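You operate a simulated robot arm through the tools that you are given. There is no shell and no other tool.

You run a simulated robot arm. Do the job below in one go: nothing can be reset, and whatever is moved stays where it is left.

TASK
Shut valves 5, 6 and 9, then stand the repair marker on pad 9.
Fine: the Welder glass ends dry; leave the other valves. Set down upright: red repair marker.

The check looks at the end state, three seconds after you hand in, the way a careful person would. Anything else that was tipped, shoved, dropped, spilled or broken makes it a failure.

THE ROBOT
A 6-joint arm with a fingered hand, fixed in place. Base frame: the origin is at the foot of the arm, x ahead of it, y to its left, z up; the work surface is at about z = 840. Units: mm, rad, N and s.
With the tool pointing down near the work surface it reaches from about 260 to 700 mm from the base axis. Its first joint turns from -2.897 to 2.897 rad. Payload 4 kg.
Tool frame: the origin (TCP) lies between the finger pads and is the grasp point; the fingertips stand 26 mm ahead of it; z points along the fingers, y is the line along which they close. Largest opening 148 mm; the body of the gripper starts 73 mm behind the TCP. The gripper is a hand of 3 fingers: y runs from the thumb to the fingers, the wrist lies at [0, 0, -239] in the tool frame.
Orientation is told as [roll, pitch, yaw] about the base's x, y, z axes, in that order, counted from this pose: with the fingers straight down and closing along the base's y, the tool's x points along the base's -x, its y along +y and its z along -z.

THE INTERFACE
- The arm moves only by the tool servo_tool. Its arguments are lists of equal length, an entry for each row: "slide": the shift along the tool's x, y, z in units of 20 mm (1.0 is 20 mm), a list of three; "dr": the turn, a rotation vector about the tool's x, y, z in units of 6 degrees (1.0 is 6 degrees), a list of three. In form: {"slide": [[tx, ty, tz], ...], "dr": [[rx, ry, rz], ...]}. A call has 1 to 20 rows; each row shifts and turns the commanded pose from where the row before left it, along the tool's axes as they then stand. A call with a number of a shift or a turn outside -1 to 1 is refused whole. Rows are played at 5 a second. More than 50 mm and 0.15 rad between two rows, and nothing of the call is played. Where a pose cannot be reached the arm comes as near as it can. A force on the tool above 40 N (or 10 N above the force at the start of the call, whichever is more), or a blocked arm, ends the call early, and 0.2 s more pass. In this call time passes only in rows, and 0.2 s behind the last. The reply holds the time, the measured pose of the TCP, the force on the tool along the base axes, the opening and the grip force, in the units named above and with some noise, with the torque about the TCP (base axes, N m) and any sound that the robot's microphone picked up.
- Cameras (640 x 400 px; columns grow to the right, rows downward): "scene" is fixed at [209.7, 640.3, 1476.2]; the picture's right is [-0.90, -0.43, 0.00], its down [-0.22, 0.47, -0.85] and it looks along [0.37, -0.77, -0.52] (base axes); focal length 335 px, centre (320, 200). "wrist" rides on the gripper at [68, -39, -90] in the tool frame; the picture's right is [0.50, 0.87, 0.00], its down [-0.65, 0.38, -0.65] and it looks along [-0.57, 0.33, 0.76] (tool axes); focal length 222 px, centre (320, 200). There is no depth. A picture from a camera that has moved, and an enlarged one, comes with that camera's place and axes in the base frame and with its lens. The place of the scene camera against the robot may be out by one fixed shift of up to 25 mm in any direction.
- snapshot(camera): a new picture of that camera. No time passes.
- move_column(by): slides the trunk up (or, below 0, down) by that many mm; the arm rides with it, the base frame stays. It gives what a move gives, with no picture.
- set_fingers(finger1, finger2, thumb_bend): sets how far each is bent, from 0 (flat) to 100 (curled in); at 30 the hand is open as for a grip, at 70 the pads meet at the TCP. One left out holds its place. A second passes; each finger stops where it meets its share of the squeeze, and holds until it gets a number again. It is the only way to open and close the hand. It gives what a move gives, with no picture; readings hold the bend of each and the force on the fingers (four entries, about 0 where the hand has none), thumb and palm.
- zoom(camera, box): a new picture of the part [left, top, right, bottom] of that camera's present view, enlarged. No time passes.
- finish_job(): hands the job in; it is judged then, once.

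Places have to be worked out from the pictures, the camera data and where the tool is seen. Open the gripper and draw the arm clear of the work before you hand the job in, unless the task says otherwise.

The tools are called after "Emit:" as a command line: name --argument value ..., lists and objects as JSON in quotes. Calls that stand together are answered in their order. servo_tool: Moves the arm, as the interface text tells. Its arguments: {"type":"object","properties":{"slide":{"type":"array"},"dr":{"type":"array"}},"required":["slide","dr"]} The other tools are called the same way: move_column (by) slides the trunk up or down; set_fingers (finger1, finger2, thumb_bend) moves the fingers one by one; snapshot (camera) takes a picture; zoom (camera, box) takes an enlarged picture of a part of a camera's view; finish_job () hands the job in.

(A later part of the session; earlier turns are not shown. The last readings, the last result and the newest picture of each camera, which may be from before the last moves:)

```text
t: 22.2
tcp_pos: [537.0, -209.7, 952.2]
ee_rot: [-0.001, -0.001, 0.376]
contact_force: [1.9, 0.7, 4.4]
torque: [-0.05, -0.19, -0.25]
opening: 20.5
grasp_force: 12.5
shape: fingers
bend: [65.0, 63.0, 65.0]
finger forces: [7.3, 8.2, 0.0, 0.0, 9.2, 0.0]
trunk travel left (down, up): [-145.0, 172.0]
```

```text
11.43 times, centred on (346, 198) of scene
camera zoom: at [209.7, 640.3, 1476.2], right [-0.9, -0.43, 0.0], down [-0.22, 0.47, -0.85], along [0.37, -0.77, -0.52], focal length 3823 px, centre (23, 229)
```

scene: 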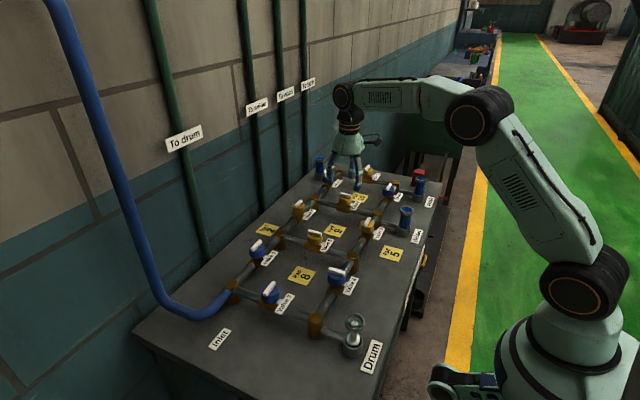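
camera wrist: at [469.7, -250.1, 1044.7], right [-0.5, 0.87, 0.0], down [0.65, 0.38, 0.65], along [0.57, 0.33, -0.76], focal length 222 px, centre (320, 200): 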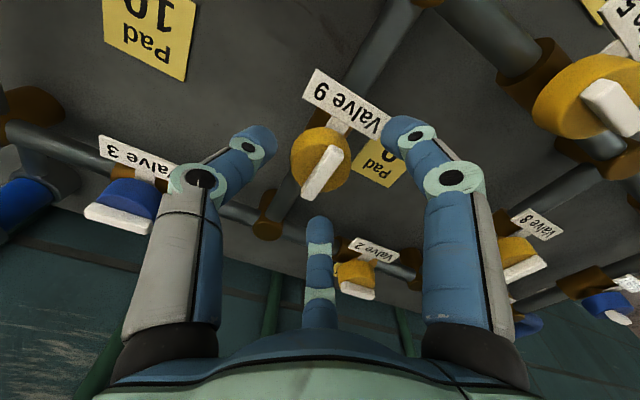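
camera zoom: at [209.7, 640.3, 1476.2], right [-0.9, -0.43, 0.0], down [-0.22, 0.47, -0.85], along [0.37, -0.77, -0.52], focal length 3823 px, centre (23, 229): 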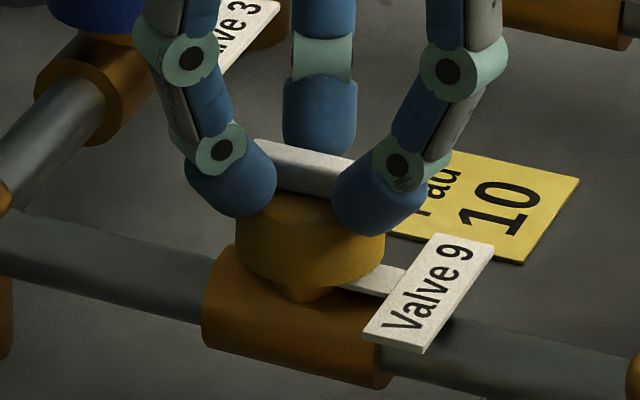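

Still no motion counter-clockwise at 0.25 N·m (fingers slip round the bar). I swing back and test clockwise to the same angle.

Emit:
servo_tool --slide '[[0, 0, 0], [0, 0, 0], [0, 0, 0], [0, 0, 0], [0, 0, 0], [0, 0, 0], [0, 0, 0], [0, 0, 0], [0, 0, 0], [0, 0, 0], [0, 0, 0], [0, 0, 0]]' --dr '[[0, 0, 0.6], [0, 0, 0.6], [0, 0, 0.6], [0, 0, 0.6], [0, 0, 0.6], [0, 0, 0.6], [0, 0, 0.6], [0, 0, 0.6], [0, 0, 0.6], [0, 0, 0.6], [0, 0, 0.6], [0, 0, 0.6]]'

Emit:
zoom --camera "wrist" --box '[220, 100, 420, 225]'

Emit:
zoom --camera "scene" --box '[318, 180, 374, 215]'

```text
t: 24.8
tcp_pos: [538.5, -208.2, 950.8]
ee_rot: [0.0, -0.003, -0.379]
contact_force: [5.8, 2.6, 10.5]
torque: [0.1, -0.37, 0.05]
opening: 17.0
grasp_force: 14.5
shape: fingers
bend: [64.0, 63.0, 65.0]
finger forces: [6.9, 15.5, 0.0, 0.1, 6.1, 0.0]
trunk travel left (down, up): [-145.0, 172.0]
```

```text
3.20 times, centred on (320, 162) of wrist
camera zoom: at [459.4, -220.0, 1043.1], right [-0.15, 0.99, 0.0], down [0.75, 0.11, 0.65], along [0.65, 0.09, -0.76], focal length 711 px, centre (320, 320)
```

zoom: 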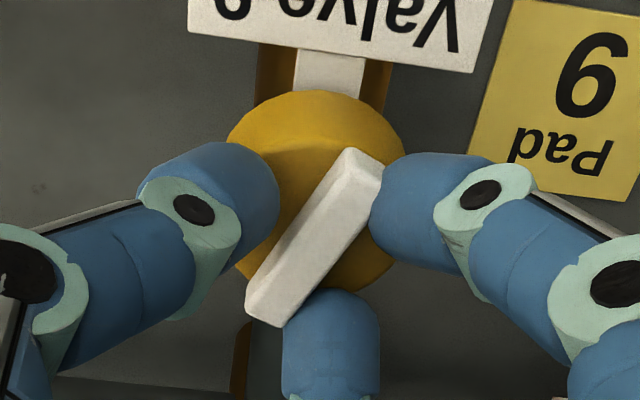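

```text
11.43 times, centred on (346, 198) of scene
camera zoom: at [209.7, 640.3, 1476.2], right [-0.9, -0.43, 0.0], down [-0.22, 0.47, -0.85], along [0.37, -0.77, -0.52], focal length 3823 px, centre (23, 229)
```

zoom: 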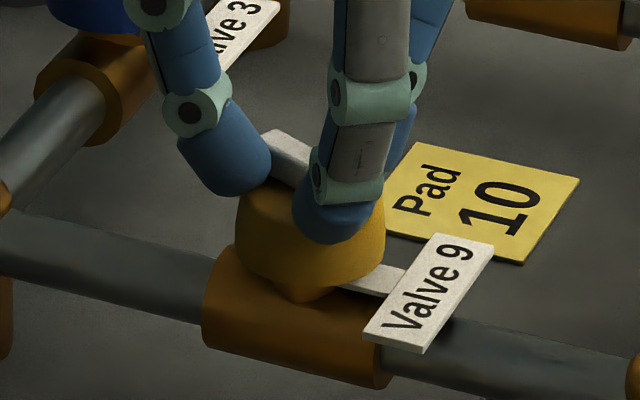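

The bar now follows clockwise (it stands ~20° off the pipe), so clockwise shuts. I raise slightly to relieve the upward force and keep turning.

Emit:
servo_tool --slide '[[0, 0, -0.05], [0, 0, 0], [0, 0, 0], [0, 0, 0], [0, 0, 0], [0, 0, 0], [0, 0, 0]]' --dr '[[0, 0, 0], [0, 0, 0.8], [0, 0, 0.8], [0, 0, 0.8], [0, 0, 0.8], [0, 0, 0.8], [0, 0, 0.8]]'

Emit:
zoom --camera "wrist" --box '[220, 100, 420, 225]'

Emit:
zoom --camera "scene" --box '[318, 180, 374, 215]'

```text
t: 26.4
tcp_pos: [538.1, -209.6, 952.2]
ee_rot: [-0.001, 0.0, -0.882]
contact_force: [5.7, 5.2, 0.9]
torque: [0.14, -0.18, 0.04]
opening: 10.8
grasp_force: 7.4
shape: fingers
bend: [65.0, 63.0, 69.0]
finger forces: [6.4, 6.5, 0.0, 0.1, 2.0, 0.0]
trunk travel left (down, up): [-145.0, 172.0]
```

```text
3.20 times, centred on (320, 162) of wrist
camera zoom: at [463.7, -181.3, 1043.6], right [0.35, 0.94, 0.0], down [0.71, -0.26, 0.65], along [0.61, -0.23, -0.76], focal length 711 px, centre (320, 320)
```

zoom: 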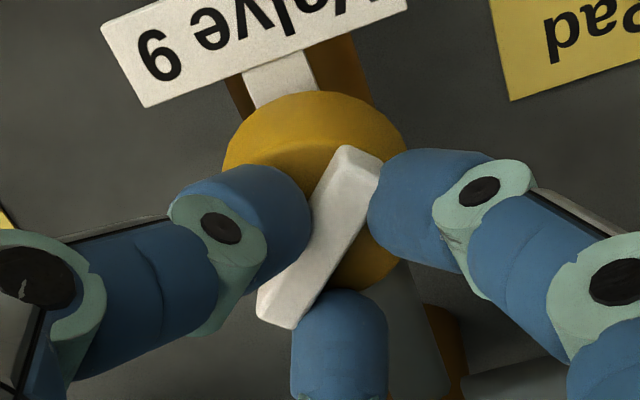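

```text
11.43 times, centred on (346, 198) of scene
camera zoom: at [209.7, 640.3, 1476.2], right [-0.9, -0.43, 0.0], down [-0.22, 0.47, -0.85], along [0.37, -0.77, -0.52], focal length 3823 px, centre (23, 229)
```

zoom: 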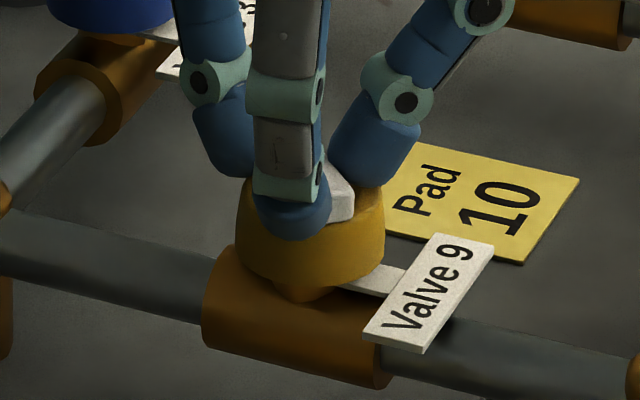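

Bar follows the hand (bar ≈ 50° turned). I turn another ~32° then finish in small steps.

Emit:
servo_tool --slide '[[0, 0, 0], [0, 0, 0], [0, 0, 0], [0, 0, 0], [0, 0, 0], [0, 0, 0]]' --dr '[[0, 0, 0.9], [0, 0, 0.9], [0, 0, 0.9], [0, 0, 0.9], [0, 0, 0.9], [0, 0, 0.9]]'

Emit:
zoom --camera "wrist" --box '[220, 100, 420, 225]'

Emit:
zoom --camera "scene" --box '[318, 180, 374, 215]'

```text
t: 27.8
tcp_pos: [538.7, -207.9, 952.2]
ee_rot: [0.002, -0.001, -1.447]
contact_force: [8.8, 2.9, 0.4]
torque: [0.1, -0.22, 0.05]
opening: 11.9
grasp_force: 7.0
shape: fingers
bend: [64.0, 63.0, 69.0]
finger forces: [7.2, 6.2, 0.0, 0.1, 1.4, 0.0]
trunk travel left (down, up): [-145.0, 172.0]
```

```text
3.20 times, centred on (320, 162) of wrist
camera zoom: at [490.0, -146.9, 1043.8], right [0.8, 0.6, 0.0], down [0.46, -0.6, 0.65], along [0.4, -0.52, -0.76], focal length 711 px, centre (320, 320)
```

zoom: 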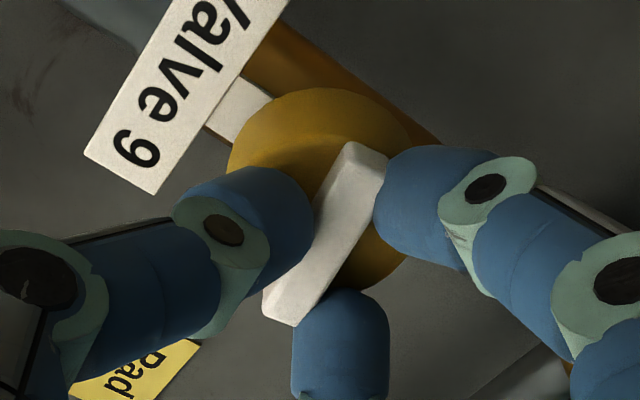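

```text
11.43 times, centred on (346, 198) of scene
camera zoom: at [209.7, 640.3, 1476.2], right [-0.9, -0.43, 0.0], down [-0.22, 0.47, -0.85], along [0.37, -0.77, -0.52], focal length 3823 px, centre (23, 229)
```

zoom: 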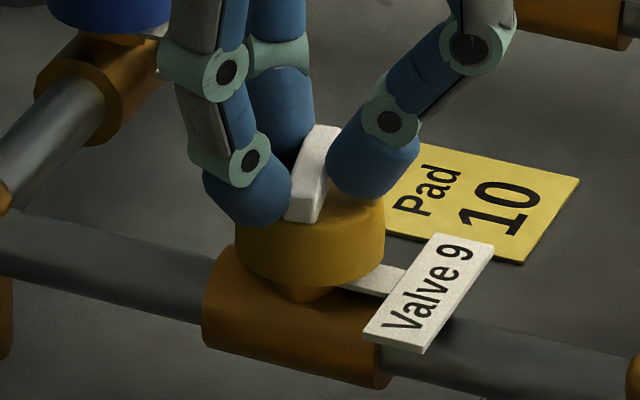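

Hand yaw is -83°; bar nearly across. I add small steps and watch for a stop.

Emit:
servo_tool --slide '[[0, 0, 0], [0, 0, 0], [0, 0, 0]]' --dr '[[0, 0, 0.5], [0, 0, 0.5], [0, 0, 0.5]]'

Emit:
zoom --camera "wrist" --box '[220, 100, 420, 225]'

Emit:
zoom --camera "scene" --box '[318, 180, 374, 215]'

```text
t: 28.6
tcp_pos: [538.5, -211.9, 951.9]
ee_rot: [0.0, 0.0, -1.603]
contact_force: [8.5, 2.0, 1.6]
torque: [0.04, -0.26, -0.01]
opening: 11.9
grasp_force: 7.8
shape: fingers
bend: [64.0, 63.0, 69.0]
finger forces: [7.2, 6.3, 0.0, 0.0, 1.4, 0.0]
trunk travel left (down, up): [-145.0, 172.0]
```

```text
3.20 times, centred on (320, 162) of wrist
camera zoom: at [500.4, -140.4, 1043.8], right [0.88, 0.47, 0.0], down [0.36, -0.67, 0.65], along [0.31, -0.58, -0.76], focal length 711 px, centre (320, 320)
```

zoom: 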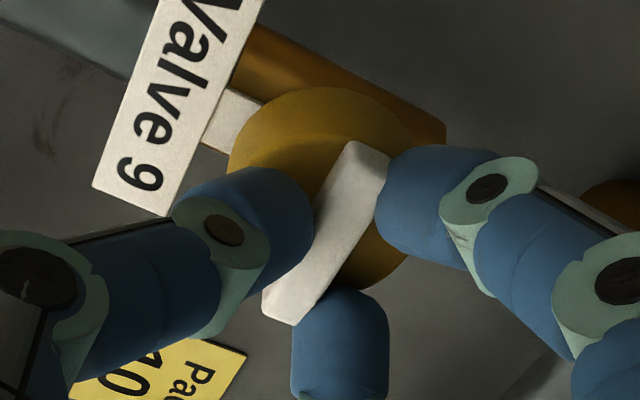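

```text
11.43 times, centred on (346, 198) of scene
camera zoom: at [209.7, 640.3, 1476.2], right [-0.9, -0.43, 0.0], down [-0.22, 0.47, -0.85], along [0.37, -0.77, -0.52], focal length 3823 px, centre (23, 229)
```

zoom: 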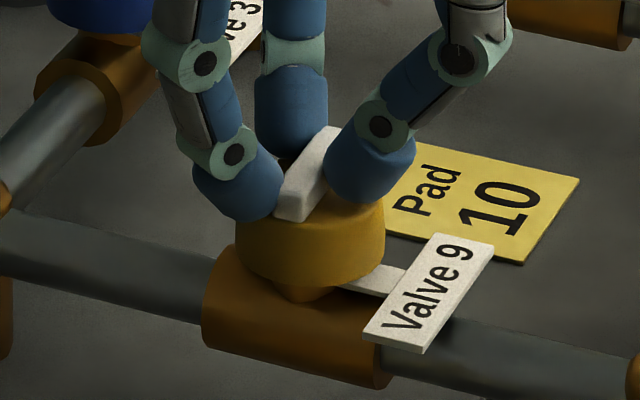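

The bar is about 87–88° turned with no stop felt. I add another 3°.

Emit:
servo_tool --slide '[[0, 0, 0], [0, 0, 0]]' --dr '[[0, 0, 0.3], [0, 0, 0.3]]'

Emit:
zoom --camera "wrist" --box '[220, 100, 420, 225]'

Emit:
zoom --camera "scene" --box '[318, 180, 374, 215]'

```text
t: 29.2
tcp_pos: [538.4, -209.0, 952.2]
ee_rot: [0.0, 0.0, -1.666]
contact_force: [9.1, 1.2, 2.3]
torque: [0.01, -0.29, 0.02]
opening: 11.7
grasp_force: 7.6
shape: fingers
bend: [64.0, 63.0, 69.0]
finger forces: [7.3, 7.1, 0.0, 0.0, 1.5, 0.0]
trunk travel left (down, up): [-145.0, 172.0]
```

```text
3.20 times, centred on (320, 162) of wrist
camera zoom: at [504.8, -138.1, 1043.7], right [0.91, 0.42, 0.0], down [0.31, -0.69, 0.65], along [0.27, -0.59, -0.76], focal length 711 px, centre (320, 320)
```

zoom: 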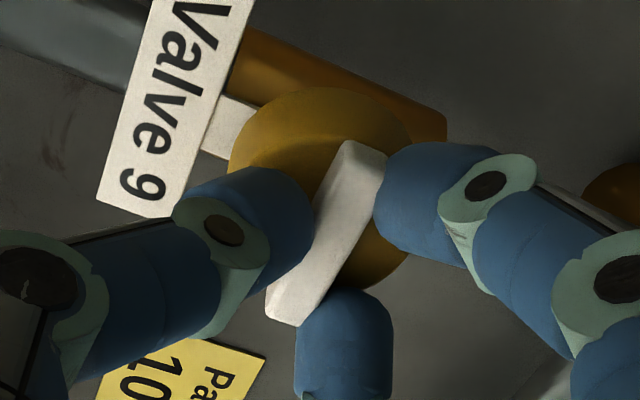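

```text
11.43 times, centred on (346, 198) of scene
camera zoom: at [209.7, 640.3, 1476.2], right [-0.9, -0.43, 0.0], down [-0.22, 0.47, -0.85], along [0.37, -0.77, -0.52], focal length 3823 px, centre (23, 229)
```

zoom: 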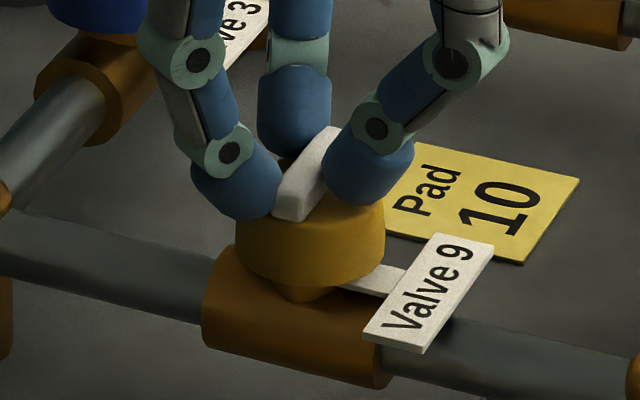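

The last 3° seemed to slip, hinting at a stop near 90°. I push a bit further to confirm.

Emit:
servo_tool --slide '[[0, 0, 0], [0, 0, 0], [0, 0, 0]]' --dr '[[0, 0, 0.5], [0, 0, 0.5], [0, 0, 0.5]]'

Emit:
zoom --camera "wrist" --box '[220, 100, 420, 225]'

Emit:
zoom --camera "scene" --box '[318, 180, 374, 215]'

```text
t: 30.0
tcp_pos: [538.4, -209.2, 951.8]
ee_rot: [0.0, 0.0, -1.823]
contact_force: [8.5, 1.2, 4.1]
torque: [0.05, -0.35, 0.16]
opening: 11.4
grasp_force: 8.9
shape: fingers
bend: [63.0, 63.0, 69.0]
finger forces: [7.7, 7.8, 0.0, 0.0, 1.9, 0.0]
trunk travel left (down, up): [-145.0, 172.0]
```

```text
3.20 times, centred on (320, 162) of wrist
camera zoom: at [516.1, -133.9, 1043.6], right [0.96, 0.27, 0.0], down [0.2, -0.73, 0.65], along [0.18, -0.63, -0.76], focal length 711 px, centre (320, 320)
```

zoom: 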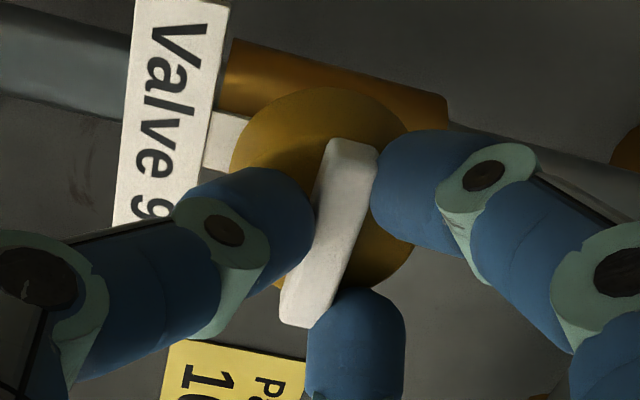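

```text
11.43 times, centred on (346, 198) of scene
camera zoom: at [209.7, 640.3, 1476.2], right [-0.9, -0.43, 0.0], down [-0.22, 0.47, -0.85], along [0.37, -0.77, -0.52], focal length 3823 px, centre (23, 229)
```

zoom: 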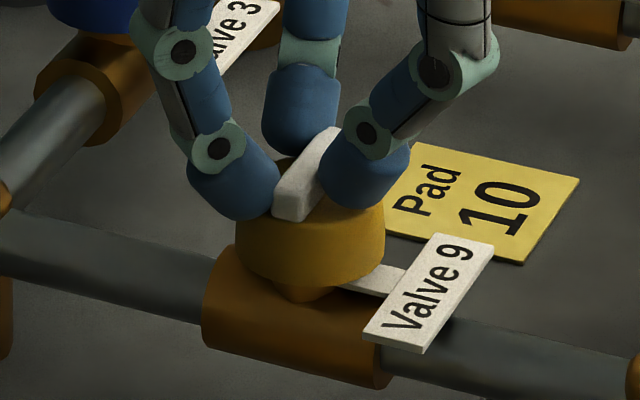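

The bar stays at a firm stop (torque rising, bar unmoved), so valve 9 is shut across the pipe. I open the hand and raise it to inspect.

Emit:
set_fingers --finger1 48 --finger2 48 --thumb_bend 50

Emit:
servo_tool --slide '[[0, 0, -0.9], [0, 0, -0.9], [0, 0, -0.9]]' --dr '[[0, 0, 0], [0, 0, 0], [0, 0, 0]]'

Emit:
snapshot --camera "wrist"

Emit:
zoom --camera "scene" --box '[310, 165, 390, 215]'

```text
t: 31.0
tcp_pos: [538.8, -209.1, 953.4]
ee_rot: [0.0, 0.001, -1.822]
contact_force: [-0.4, 0.0, 0.6]
torque: [0.0, 0.02, 0.03]
opening: 64.6
grasp_force: 0.0
shape: fingers
bend: [48.0, 48.0, 50.0]
finger forces: [0.1, 0.0, 0.1, 0.0, 0.1, 0.0]
trunk travel left (down, up): [-145.0, 172.0]
```

```text
t: 31.8
tcp_pos: [537.7, -209.8, 1006.5]
ee_rot: [0.001, 0.0, -1.822]
contact_force: [-0.1, 0.1, 0.2]
torque: [-0.01, -0.04, -0.02]
opening: 65.1
grasp_force: 0.1
shape: fingers
bend: [48.0, 48.0, 50.0]
finger forces: [0.0, 0.0, 0.0, 0.0, 0.0, 0.0]
trunk travel left (down, up): [-145.0, 172.0]
```

```text
taken
camera wrist: at [515.1, -133.9, 1098.0], right [0.96, 0.27, 0.0], down [0.2, -0.73, 0.65], along [0.18, -0.63, -0.76], focal length 222 px, centre (320, 200)
```

wrist: 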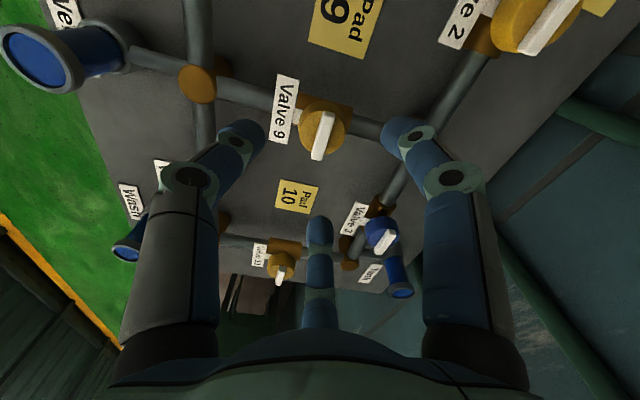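

```text
8.00 times, centred on (350, 190) of scene
camera zoom: at [209.7, 640.3, 1476.2], right [-0.9, -0.43, 0.0], down [-0.22, 0.47, -0.85], along [0.37, -0.77, -0.52], focal length 2676 px, centre (80, 280)
```

zoom: 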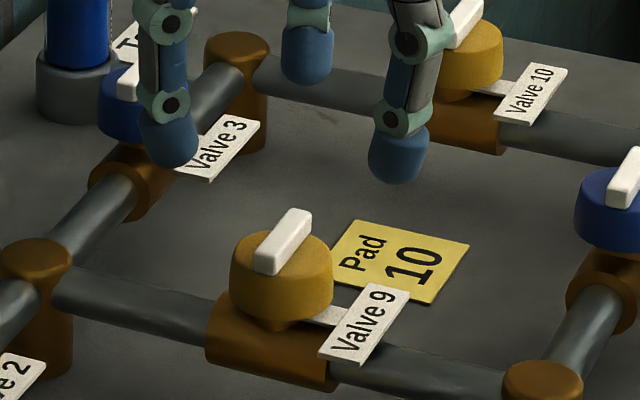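

Valve 9 is clearly across its pipe now. By the hand's 3-fold symmetry, for valve 6 (bar along y) I can start at yaw -30° with finger 2 as the flat digit; I turn the hand there and move over valve 6.

Emit:
servo_tool --slide '[[0, 0, 0], [0, 0, 0], [0, 0, 0], [0, 0, 0], [0, 0, 0], [0, 0, 0], [0, 0, 0], [0, 0, 0], [0, 0, 0], [0, 0, 0], [0, 0, 0], [0, 0, 0], [0, 0, 0]]' --dr '[[0, 0, -0.954], [0, 0, -0.954], [0, 0, -0.954], [0, 0, -0.954], [0, 0, -0.954], [0, 0, -0.954], [0, 0, -0.954], [0, 0, -0.954], [0, 0, -0.954], [0, 0, -0.954], [0, 0, -0.954], [0, 0, -0.954], [0, 0, -0.954]]'

Emit:
servo_tool --slide '[[0.2475, -0.94, 0], [0.2475, -0.94, 0], [0.2475, -0.94, 0], [0.2475, -0.94, 0], [0.2475, -0.94, 0], [0.2475, -0.94, 0], [0.2475, -0.94, 0], [0.2475, -0.94, 0]]' --dr '[[0, 0, 0], [0, 0, 0], [0, 0, 0], [0, 0, 0], [0, 0, 0], [0, 0, 0], [0, 0, 0], [0, 0, 0]]'

Emit:
set_fingers --finger1 48 --finger2 52 --thumb_bend 48

Emit:
zoom --camera "wrist" --box '[220, 50, 420, 175]'

Emit:
snapshot --camera "scene"

```text
t: 34.6
tcp_pos: [538.1, -208.9, 1006.7]
ee_rot: [0.0, -0.001, -0.524]
contact_force: [0.4, -0.1, 1.1]
torque: [0.02, 0.05, 0.01]
opening: 64.9
grasp_force: 0.0
shape: fingers
bend: [48.0, 48.0, 50.0]
finger forces: [0.1, 0.0, 0.0, 0.1, 0.0, 0.1]
trunk travel left (down, up): [-145.0, 172.0]
```

```text
t: 36.4
tcp_pos: [426.8, -319.8, 1007.2]
ee_rot: [-0.001, 0.001, -0.523]
contact_force: [0.7, 0.0, 0.6]
torque: [0.01, 0.0, 0.01]
opening: 65.0
grasp_force: 0.1
shape: fingers
bend: [48.0, 48.0, 50.0]
finger forces: [0.0, 0.0, 0.0, 0.0, 0.0, 0.0]
trunk travel left (down, up): [-145.0, 172.0]
```

```text
t: 37.4
tcp_pos: [428.2, -319.7, 1007.1]
ee_rot: [0.002, 0.0, -0.524]
contact_force: [0.3, 0.5, 0.2]
torque: [-0.02, 0.0, -0.03]
opening: 68.3
grasp_force: 0.0
shape: fingers
bend: [48.0, 52.0, 48.0]
finger forces: [0.0, 0.0, 0.0, 0.0, 0.0, 0.1]
trunk travel left (down, up): [-145.0, 172.0]
```

```text
3.20 times, centred on (320, 112) of wrist
camera zoom: at [348.4, -319.5, 1097.8], right [0.0, 1.0, 0.0], down [0.76, 0.0, 0.65], along [0.65, 0.0, -0.76], focal length 711 px, centre (320, 480)
```

zoom: 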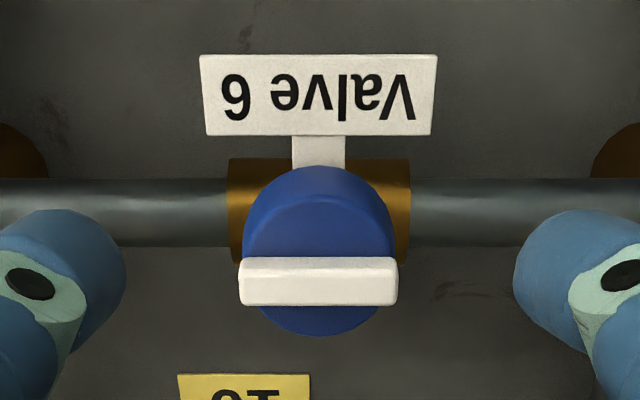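

```text
taken
```

scene: 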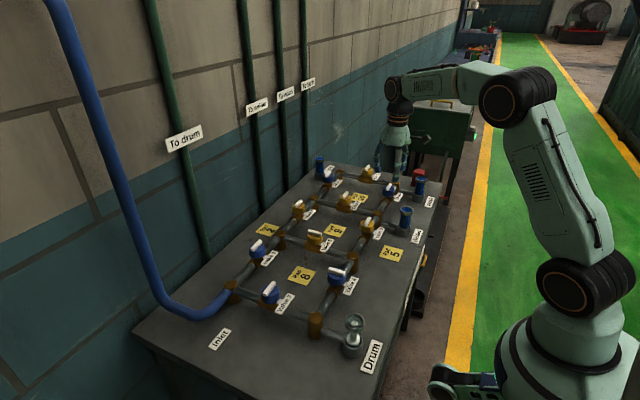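

The aligned view shows valve 6's bar centre at about (430.8,-319.8), 3 mm beyond the tool in x. I correct that, descend to TCP z≈953, and close partway.

Emit:
servo_tool --slide '[[-0.13, 0.075, 0.9], [0, 0, 0.9], [0, 0, 0.88]]' --dr '[[0, 0, 0], [0, 0, 0], [0, 0, 0]]'

Emit:
set_fingers --finger1 58 --finger2 60 --thumb_bend 58

Emit:
zoom --camera "wrist" --box '[220, 100, 420, 225]'

Emit:
zoom --camera "scene" --box '[362, 165, 418, 200]'

```text
t: 38.2
tcp_pos: [430.7, -319.0, 950.9]
ee_rot: [-0.001, 0.0, -0.524]
contact_force: [0.5, -0.8, 0.1]
torque: [0.04, -0.01, -0.03]
opening: 68.2
grasp_force: 0.0
shape: fingers
bend: [48.0, 52.0, 48.0]
finger forces: [0.1, 0.1, 0.1, 0.0, 0.0, 0.0]
trunk travel left (down, up): [-145.0, 172.0]
```

```text
t: 39.2
tcp_pos: [431.2, -319.9, 953.0]
ee_rot: [0.001, -0.001, -0.523]
contact_force: [-0.4, 0.6, 0.4]
torque: [-0.02, -0.02, 0.02]
opening: 39.6
grasp_force: 0.0
shape: fingers
bend: [57.0, 60.0, 57.0]
finger forces: [0.0, 0.0, 0.0, 0.0, 0.1, 0.0]
trunk travel left (down, up): [-145.0, 172.0]
```

```text
3.20 times, centred on (320, 162) of wrist
camera zoom: at [351.3, -319.0, 1043.7], right [0.0, 1.0, 0.0], down [0.76, 0.0, 0.65], along [0.65, 0.0, -0.76], focal length 711 px, centre (320, 320)
```

zoom: 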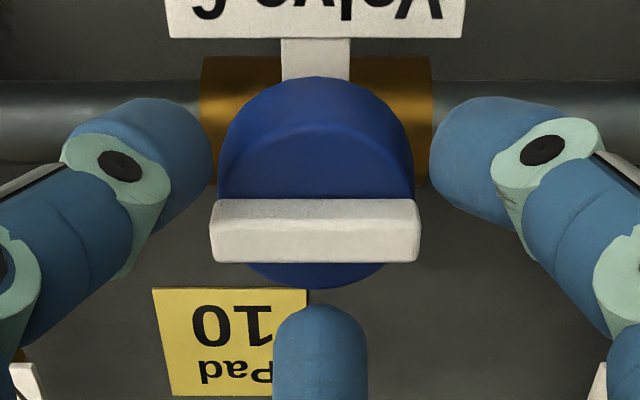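

```text
11.43 times, centred on (390, 182) of scene
camera zoom: at [209.7, 640.3, 1476.2], right [-0.9, -0.43, 0.0], down [-0.22, 0.47, -0.85], along [0.37, -0.77, -0.52], focal length 3823 px, centre (-480, 400)
```

zoom: 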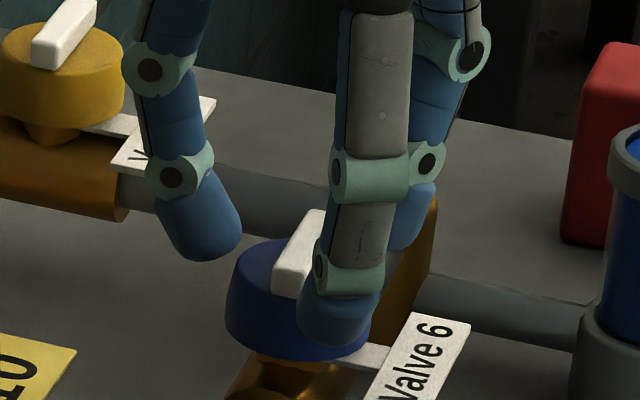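

Height matches the successful grip on valve 9 (camera z 1043.7). I close all digits on the bar.

Emit:
set_fingers --finger1 70 --finger2 70 --thumb_bend 70

Emit:
zoom --camera "wrist" --box '[220, 100, 420, 225]'

Emit:
zoom --camera "scene" --box '[362, 165, 418, 200]'

```text
t: 40.2
tcp_pos: [430.7, -320.4, 952.1]
ee_rot: [-0.001, -0.003, -0.525]
contact_force: [-7.7, -2.1, 2.6]
torque: [-0.03, 0.01, -0.07]
opening: 17.8
grasp_force: 10.8
shape: fingers
bend: [64.0, 63.0, 64.0]
finger forces: [5.0, 7.9, 0.0, 0.0, 9.3, 0.1]
trunk travel left (down, up): [-145.0, 172.0]
```

```text
3.20 times, centred on (320, 162) of wrist
camera zoom: at [350.4, -319.2, 1044.0], right [0.0, 1.0, 0.0], down [0.76, 0.0, 0.65], along [0.65, 0.0, -0.76], focal length 711 px, centre (320, 320)
```

zoom: 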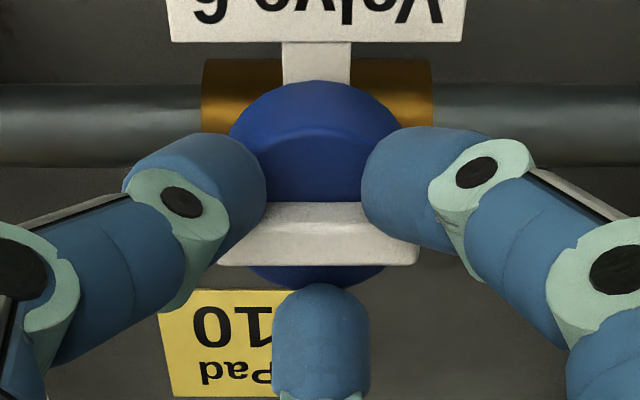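

```text
11.43 times, centred on (390, 182) of scene
camera zoom: at [209.7, 640.3, 1476.2], right [-0.9, -0.43, 0.0], down [-0.22, 0.47, -0.85], along [0.37, -0.77, -0.52], focal length 3823 px, centre (-480, 400)
```

zoom: 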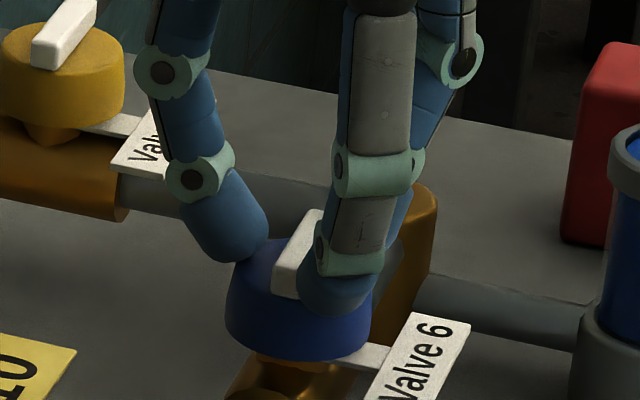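

All digits are on the bar with moderate forces. I turn clockwise ~29° and check that the bar follows.

Emit:
servo_tool --slide '[[0, 0, -0.03], [0, 0, 0], [0, 0, 0], [0, 0, 0], [0, 0, 0], [0, 0, 0], [0, 0, 0]]' --dr '[[0, 0, 0], [0, 0, 0.8], [0, 0, 0.8], [0, 0, 0.8], [0, 0, 0.8], [0, 0, 0.8], [0, 0, 0.8]]'

Emit:
zoom --camera "wrist" --box '[220, 100, 420, 225]'

Emit:
zoom --camera "scene" --box '[362, 165, 418, 200]'

```text
t: 41.8
tcp_pos: [431.0, -319.9, 954.2]
ee_rot: [0.002, 0.0, -1.026]
contact_force: [-7.4, 2.4, -3.7]
torque: [0.03, 0.13, 0.01]
opening: 11.5
grasp_force: 5.2
shape: fingers
bend: [65.0, 68.0, 66.0]
finger forces: [4.8, 1.3, 0.0, 0.0, 4.7, 0.0]
trunk travel left (down, up): [-145.0, 172.0]
```

```text
3.20 times, centred on (320, 162) of wrist
camera zoom: at [360.3, -281.4, 1045.2], right [0.48, 0.88, 0.0], down [0.66, -0.37, 0.65], along [0.57, -0.32, -0.76], focal length 711 px, centre (320, 320)
```

zoom: 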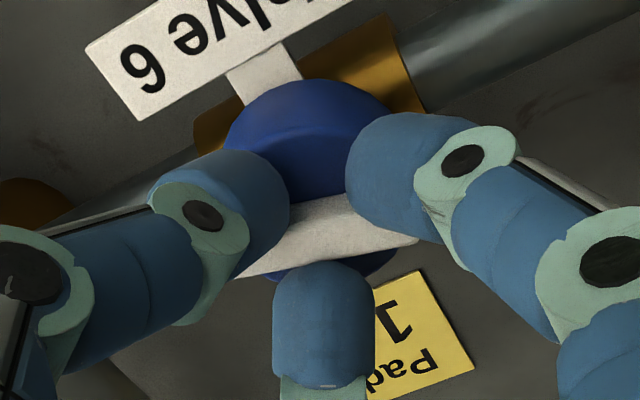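

```text
11.43 times, centred on (390, 182) of scene
camera zoom: at [209.7, 640.3, 1476.2], right [-0.9, -0.43, 0.0], down [-0.22, 0.47, -0.85], along [0.37, -0.77, -0.52], focal length 3823 px, centre (-480, 400)
```

zoom: 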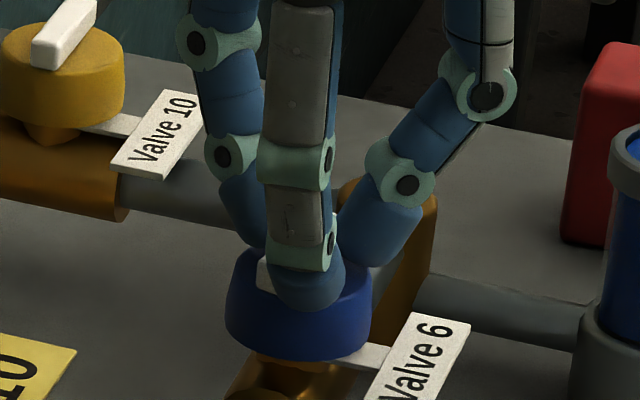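

The bar lags the hand by roughly 15° but is moving. I lower 1 mm back and continue clockwise.

Emit:
servo_tool --slide '[[0, 0, 0.06], [0, 0, 0], [0, 0, 0], [0, 0, 0], [0, 0, 0], [0, 0, 0], [0, 0, 0]]' --dr '[[0, 0, 0], [0, 0, 0.8], [0, 0, 0.8], [0, 0, 0.8], [0, 0, 0.8], [0, 0, 0.8], [0, 0, 0.8]]'

Emit:
zoom --camera "wrist" --box '[220, 100, 420, 225]'

Emit:
zoom --camera "scene" --box '[362, 165, 418, 200]'

```text
t: 43.4
tcp_pos: [431.2, -318.3, 953.4]
ee_rot: [0.002, 0.0, -1.531]
contact_force: [-4.7, 5.1, 3.5]
torque: [0.12, 0.11, 0.07]
opening: 10.5
grasp_force: 6.9
shape: fingers
bend: [65.0, 68.0, 67.0]
finger forces: [5.2, 3.3, 0.0, 0.0, 4.3, 0.1]
trunk travel left (down, up): [-145.0, 172.0]
```

```text
3.20 times, centred on (320, 162) of wrist
camera zoom: at [387.0, -252.7, 1044.0], right [0.85, 0.53, 0.0], down [0.4, -0.64, 0.65], along [0.35, -0.55, -0.76], focal length 711 px, centre (320, 320)
```

zoom: 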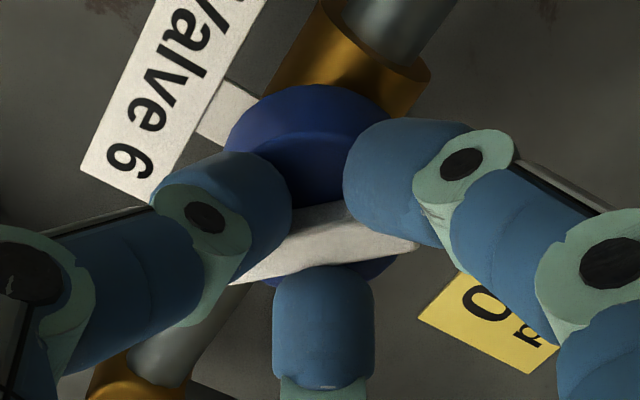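

```text
11.43 times, centred on (390, 182) of scene
camera zoom: at [209.7, 640.3, 1476.2], right [-0.9, -0.43, 0.0], down [-0.22, 0.47, -0.85], along [0.37, -0.77, -0.52], focal length 3823 px, centre (-480, 400)
```

zoom: 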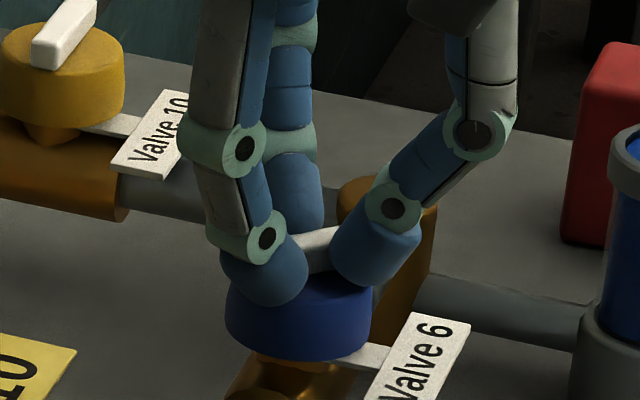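

The bar follows (about 43° turned). I continue clockwise another ~32°.

Emit:
servo_tool --slide '[[0, 0, 0], [0, 0, 0], [0, 0, 0], [0, 0, 0], [0, 0, 0], [0, 0, 0]]' --dr '[[0, 0, 0.9], [0, 0, 0.9], [0, 0, 0.9], [0, 0, 0.9], [0, 0, 0.9], [0, 0, 0.9]]'

Emit:
zoom --camera "wrist" --box '[220, 100, 420, 225]'

Emit:
zoom --camera "scene" --box '[362, 165, 418, 200]'

```text
t: 44.8
tcp_pos: [430.8, -319.4, 953.5]
ee_rot: [0.002, -0.001, -2.097]
contact_force: [-1.3, 5.2, 2.0]
torque: [0.11, 0.0, 0.01]
opening: 10.0
grasp_force: 6.2
shape: fingers
bend: [65.0, 68.0, 67.0]
finger forces: [4.6, 3.6, 0.0, 0.0, 4.2, 0.0]
trunk travel left (down, up): [-145.0, 172.0]
```

```text
3.20 times, centred on (320, 162) of wrist
camera zoom: at [429.3, -240.8, 1044.0], right [1.0, 0.0, 0.0], down [0.0, -0.76, 0.65], along [0.0, -0.65, -0.76], focal length 711 px, centre (320, 320)
```

zoom: 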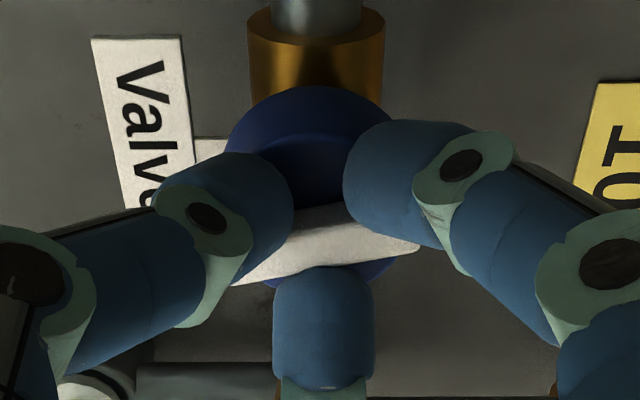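

```text
11.43 times, centred on (390, 182) of scene
camera zoom: at [209.7, 640.3, 1476.2], right [-0.9, -0.43, 0.0], down [-0.22, 0.47, -0.85], along [0.37, -0.77, -0.52], focal length 3823 px, centre (-480, 400)
```

zoom: 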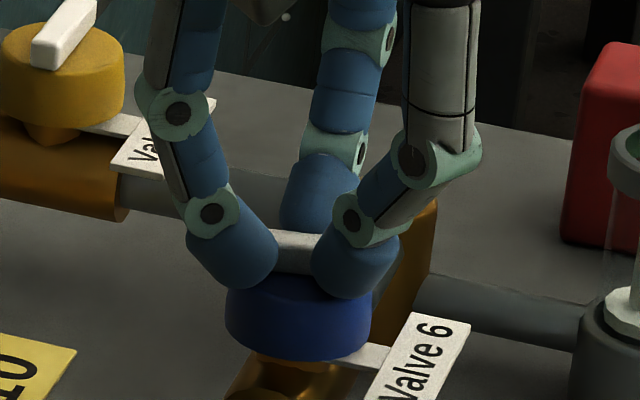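

The Wash glass has just run dry, so valve 6 is closing; the bar is ~73° turned. I turn the remaining ~20° to the stop.

Emit:
servo_tool --slide '[[0, 0, 0], [0, 0, 0], [0, 0, 0], [0, 0, 0]]' --dr '[[0, 0, 0.8], [0, 0, 0.8], [0, 0, 0.8], [0, 0, 0.6]]'

Emit:
zoom --camera "wrist" --box '[220, 100, 420, 225]'

Emit:
zoom --camera "scene" --box '[362, 165, 418, 200]'

```text
t: 45.8
tcp_pos: [430.8, -318.9, 952.2]
ee_rot: [0.003, 0.0, -2.408]
contact_force: [0.4, 5.5, 3.2]
torque: [0.07, -0.03, 0.07]
opening: 8.7
grasp_force: 6.7
shape: fingers
bend: [65.0, 68.0, 68.0]
finger forces: [5.9, 4.1, 0.0, 0.0, 3.1, 0.0]
trunk travel left (down, up): [-145.0, 172.0]
```

```text
3.20 times, centred on (320, 162) of wrist
camera zoom: at [453.7, -244.5, 1043.9], right [0.95, -0.31, 0.0], down [-0.24, -0.72, 0.65], along [-0.2, -0.62, -0.76], focal length 711 px, centre (320, 320)
```

zoom: 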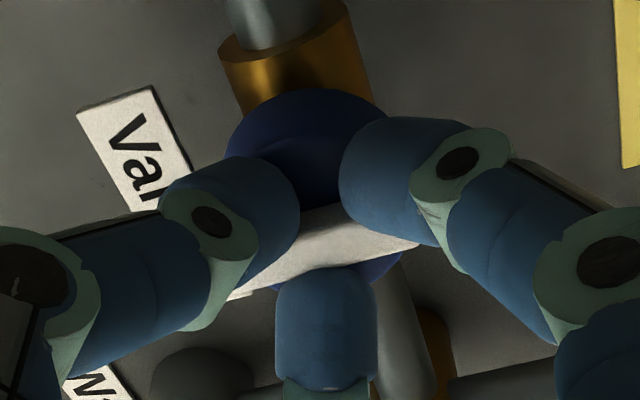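

```text
11.43 times, centred on (390, 182) of scene
camera zoom: at [209.7, 640.3, 1476.2], right [-0.9, -0.43, 0.0], down [-0.22, 0.47, -0.85], along [0.37, -0.77, -0.52], focal length 3823 px, centre (-480, 400)
```

zoom: 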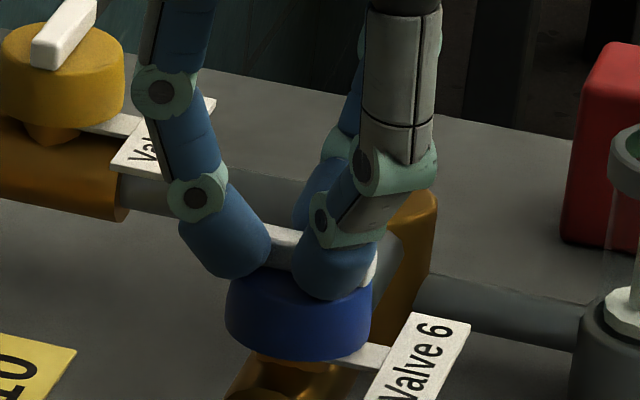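

Hand yaw -138°, bar close to across. I push ~7° more to confirm the stop.

Emit:
servo_tool --slide '[[0, 0, 0], [0, 0, 0], [0, 0, 0]]' --dr '[[0, 0, 0.4], [0, 0, 0.4], [0, 0, 0.4]]'

Emit:
zoom --camera "wrist" --box '[220, 100, 420, 225]'

Emit:
zoom --camera "scene" --box '[362, 165, 418, 200]'

```text
t: 46.6
tcp_pos: [430.4, -318.6, 951.3]
ee_rot: [0.0, 0.0, -2.535]
contact_force: [2.2, 5.0, 2.6]
torque: [0.06, -0.03, 0.1]
opening: 7.4
grasp_force: 7.1
shape: fingers
bend: [65.0, 68.0, 68.0]
finger forces: [6.9, 4.3, 0.0, 0.0, 2.5, 0.0]
trunk travel left (down, up): [-145.0, 172.0]
```

```text
3.20 times, centred on (320, 162) of wrist
camera zoom: at [462.9, -248.1, 1043.8], right [0.9, -0.43, 0.0], down [-0.32, -0.68, 0.65], along [-0.28, -0.59, -0.76], focal length 711 px, centre (320, 320)
```

zoom: 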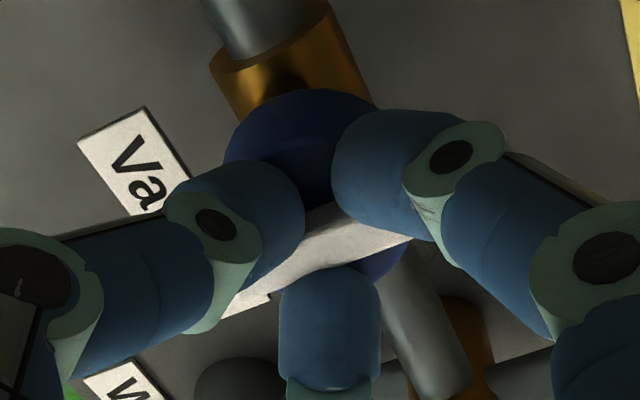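

```text
11.43 times, centred on (390, 182) of scene
camera zoom: at [209.7, 640.3, 1476.2], right [-0.9, -0.43, 0.0], down [-0.22, 0.47, -0.85], along [0.37, -0.77, -0.52], focal length 3823 px, centre (-480, 400)
```

zoom: 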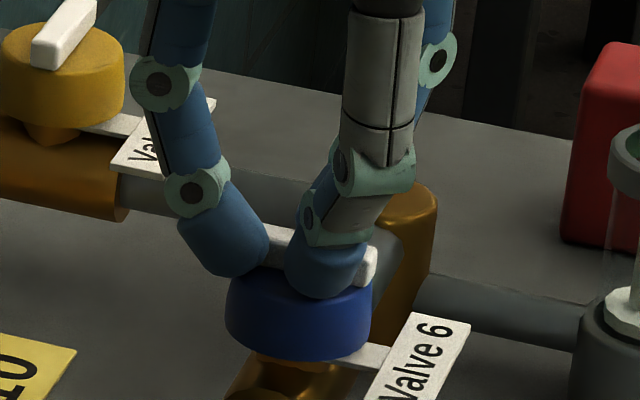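

The bar now parallels base x (same slope valve 9's had when along x), and it stays put while the hand slips: valve 6 is at its stop. I open and lift to inspect.

Emit:
set_fingers --finger1 46 --finger2 46 --thumb_bend 46

Emit:
servo_tool --slide '[[0, 0, -0.9], [0, 0, -0.9], [0, 0, -0.9]]' --dr '[[0, 0, 0], [0, 0, 0], [0, 0, 0]]'

Emit:
zoom --camera "wrist" --box '[220, 50, 420, 175]'

Emit:
zoom --camera "scene" --box '[320, 160, 448, 240]'

```text
t: 47.6
tcp_pos: [431.6, -319.2, 951.8]
ee_rot: [0.0, -0.001, -2.536]
contact_force: [0.1, 0.9, 0.0]
torque: [-0.06, 0.03, 0.01]
opening: 74.7
grasp_force: 0.0
shape: fingers
bend: [46.0, 46.0, 46.0]
finger forces: [0.0, 0.1, 0.0, 0.0, 0.0, 0.0]
trunk travel left (down, up): [-145.0, 172.0]
```

```text
t: 48.4
tcp_pos: [430.2, -320.2, 1007.1]
ee_rot: [-0.001, 0.0, -2.534]
contact_force: [-0.6, -0.5, -0.3]
torque: [0.04, 0.02, 0.02]
opening: 74.9
grasp_force: 0.1
shape: fingers
bend: [46.0, 46.0, 46.0]
finger forces: [0.1, 0.0, 0.0, 0.0, 0.0, 0.0]
trunk travel left (down, up): [-145.0, 172.0]
```

```text
3.20 times, centred on (320, 112) of wrist
camera zoom: at [462.6, -249.0, 1097.8], right [0.9, -0.43, 0.0], down [-0.32, -0.68, 0.65], along [-0.28, -0.59, -0.76], focal length 711 px, centre (320, 480)
```

zoom: 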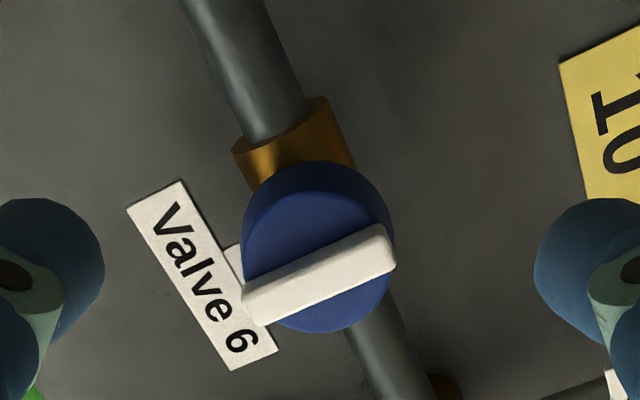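

```text
5.00 times, centred on (384, 200) of scene
camera zoom: at [209.7, 640.3, 1476.2], right [-0.9, -0.43, 0.0], down [-0.22, 0.47, -0.85], along [0.37, -0.77, -0.52], focal length 1673 px, centre (0, 200)
```

zoom: 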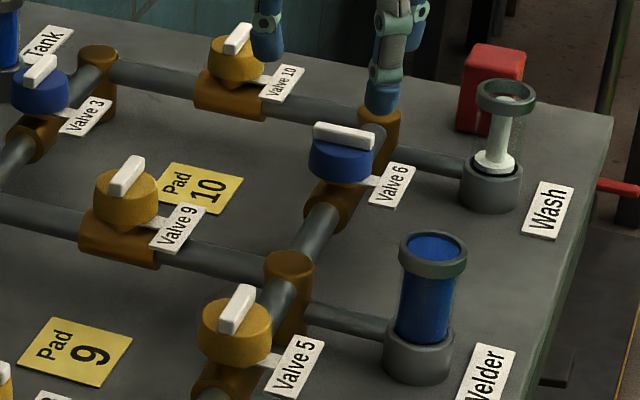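

Valves 9 and 6 are shut; Welder is still wet via valve 5. I rotate the hand back and travel over valve 5.

Emit:
servo_tool --slide '[[0, 0, 0], [0, 0, 0], [0, 0, 0], [0, 0, 0], [0, 0, 0], [0, 0, 0], [0, 0, 0], [0, 0, 0], [0, 0, 0], [0, 0, 0], [0, 0, 0], [0, 0, 0], [0, 0, 0], [0, 0, 0], [0, 0, 0], [0, 0, 0], [0, 0, 0], [0, 0, 0], [0, 0, 0], [0, 0, 0]]' --dr '[[0, 0, -0.961], [0, 0, -0.961], [0, 0, -0.961], [0, 0, -0.961], [0, 0, -0.961], [0, 0, -0.961], [0, 0, -0.961], [0, 0, -0.961], [0, 0, -0.961], [0, 0, -0.961], [0, 0, -0.961], [0, 0, -0.961], [0, 0, -0.961], [0, 0, -0.961], [0, 0, -0.961], [0, 0, -0.961], [0, 0, -0.961], [0, 0, -0.961], [0, 0, -0.961], [0, 0, -0.961]]'

Emit:
servo_tool --slide '[[0.4986, 0.858, 0], [0.4986, 0.858, 0], [0.4986, 0.858, 0], [0.4986, 0.858, 0], [0.4986, 0.858, 0], [0.4986, 0.858, 0], [0.4986, 0.858, 0], [0.4986, 0.858, 0], [0.4986, 0.858, 0], [0.4986, 0.858, 0], [0.4986, 0.858, 0]]' --dr '[[0, 0, 0], [0, 0, 0], [0, 0, 0], [0, 0, 0], [0, 0, 0], [0, 0, 0], [0, 0, 0], [0, 0, 0], [0, 0, 0], [0, 0, 0], [0, 0, 0]]'

Emit:
zoom --camera "wrist" --box '[220, 50, 420, 175]'

Emit:
snapshot --camera "scene"

```text
t: 52.6
tcp_pos: [430.8, -319.3, 1007.0]
ee_rot: [0.0, -0.002, -0.518]
contact_force: [-0.1, -0.3, -0.7]
torque: [0.02, 0.0, 0.01]
opening: 74.7
grasp_force: 0.1
shape: fingers
bend: [46.0, 46.0, 46.0]
finger forces: [0.0, 0.0, 0.0, 0.0, 0.1, 0.1]
trunk travel left (down, up): [-145.0, 172.0]
```

```text
t: 55.0
tcp_pos: [429.7, -99.7, 1006.0]
ee_rot: [0.001, -0.001, -0.519]
contact_force: [-0.9, 0.3, -1.0]
torque: [0.0, 0.0, -0.03]
opening: 74.9
grasp_force: 0.1
shape: fingers
bend: [46.0, 46.0, 46.0]
finger forces: [0.1, 0.0, 0.0, 0.1, 0.0, 0.0]
trunk travel left (down, up): [-145.0, 172.0]
```

```text
3.20 times, centred on (320, 112) of wrist
camera zoom: at [349.8, -100.3, 1096.9], right [0.0, 1.0, 0.0], down [0.76, 0.0, 0.65], along [0.65, 0.0, -0.76], focal length 711 px, centre (320, 480)
```

zoom: 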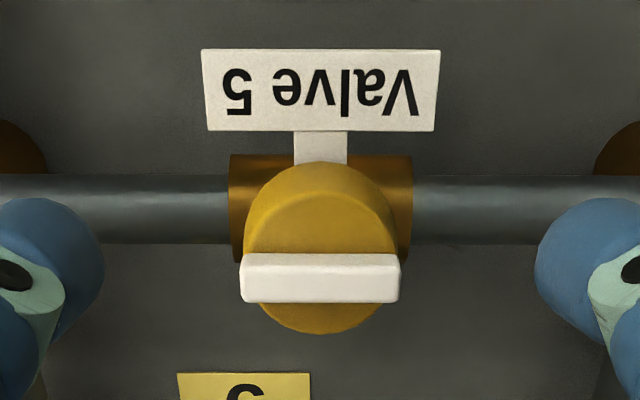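

```text
taken
```

scene: 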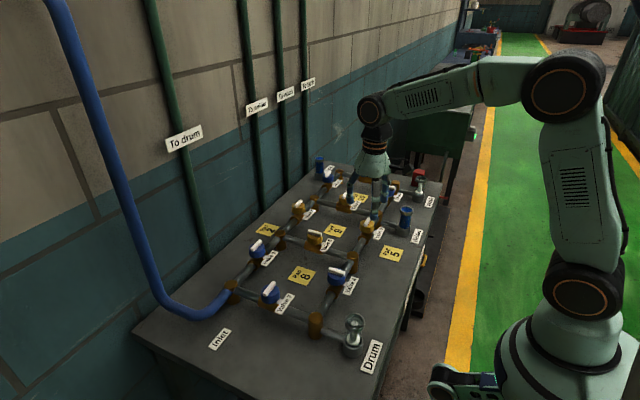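

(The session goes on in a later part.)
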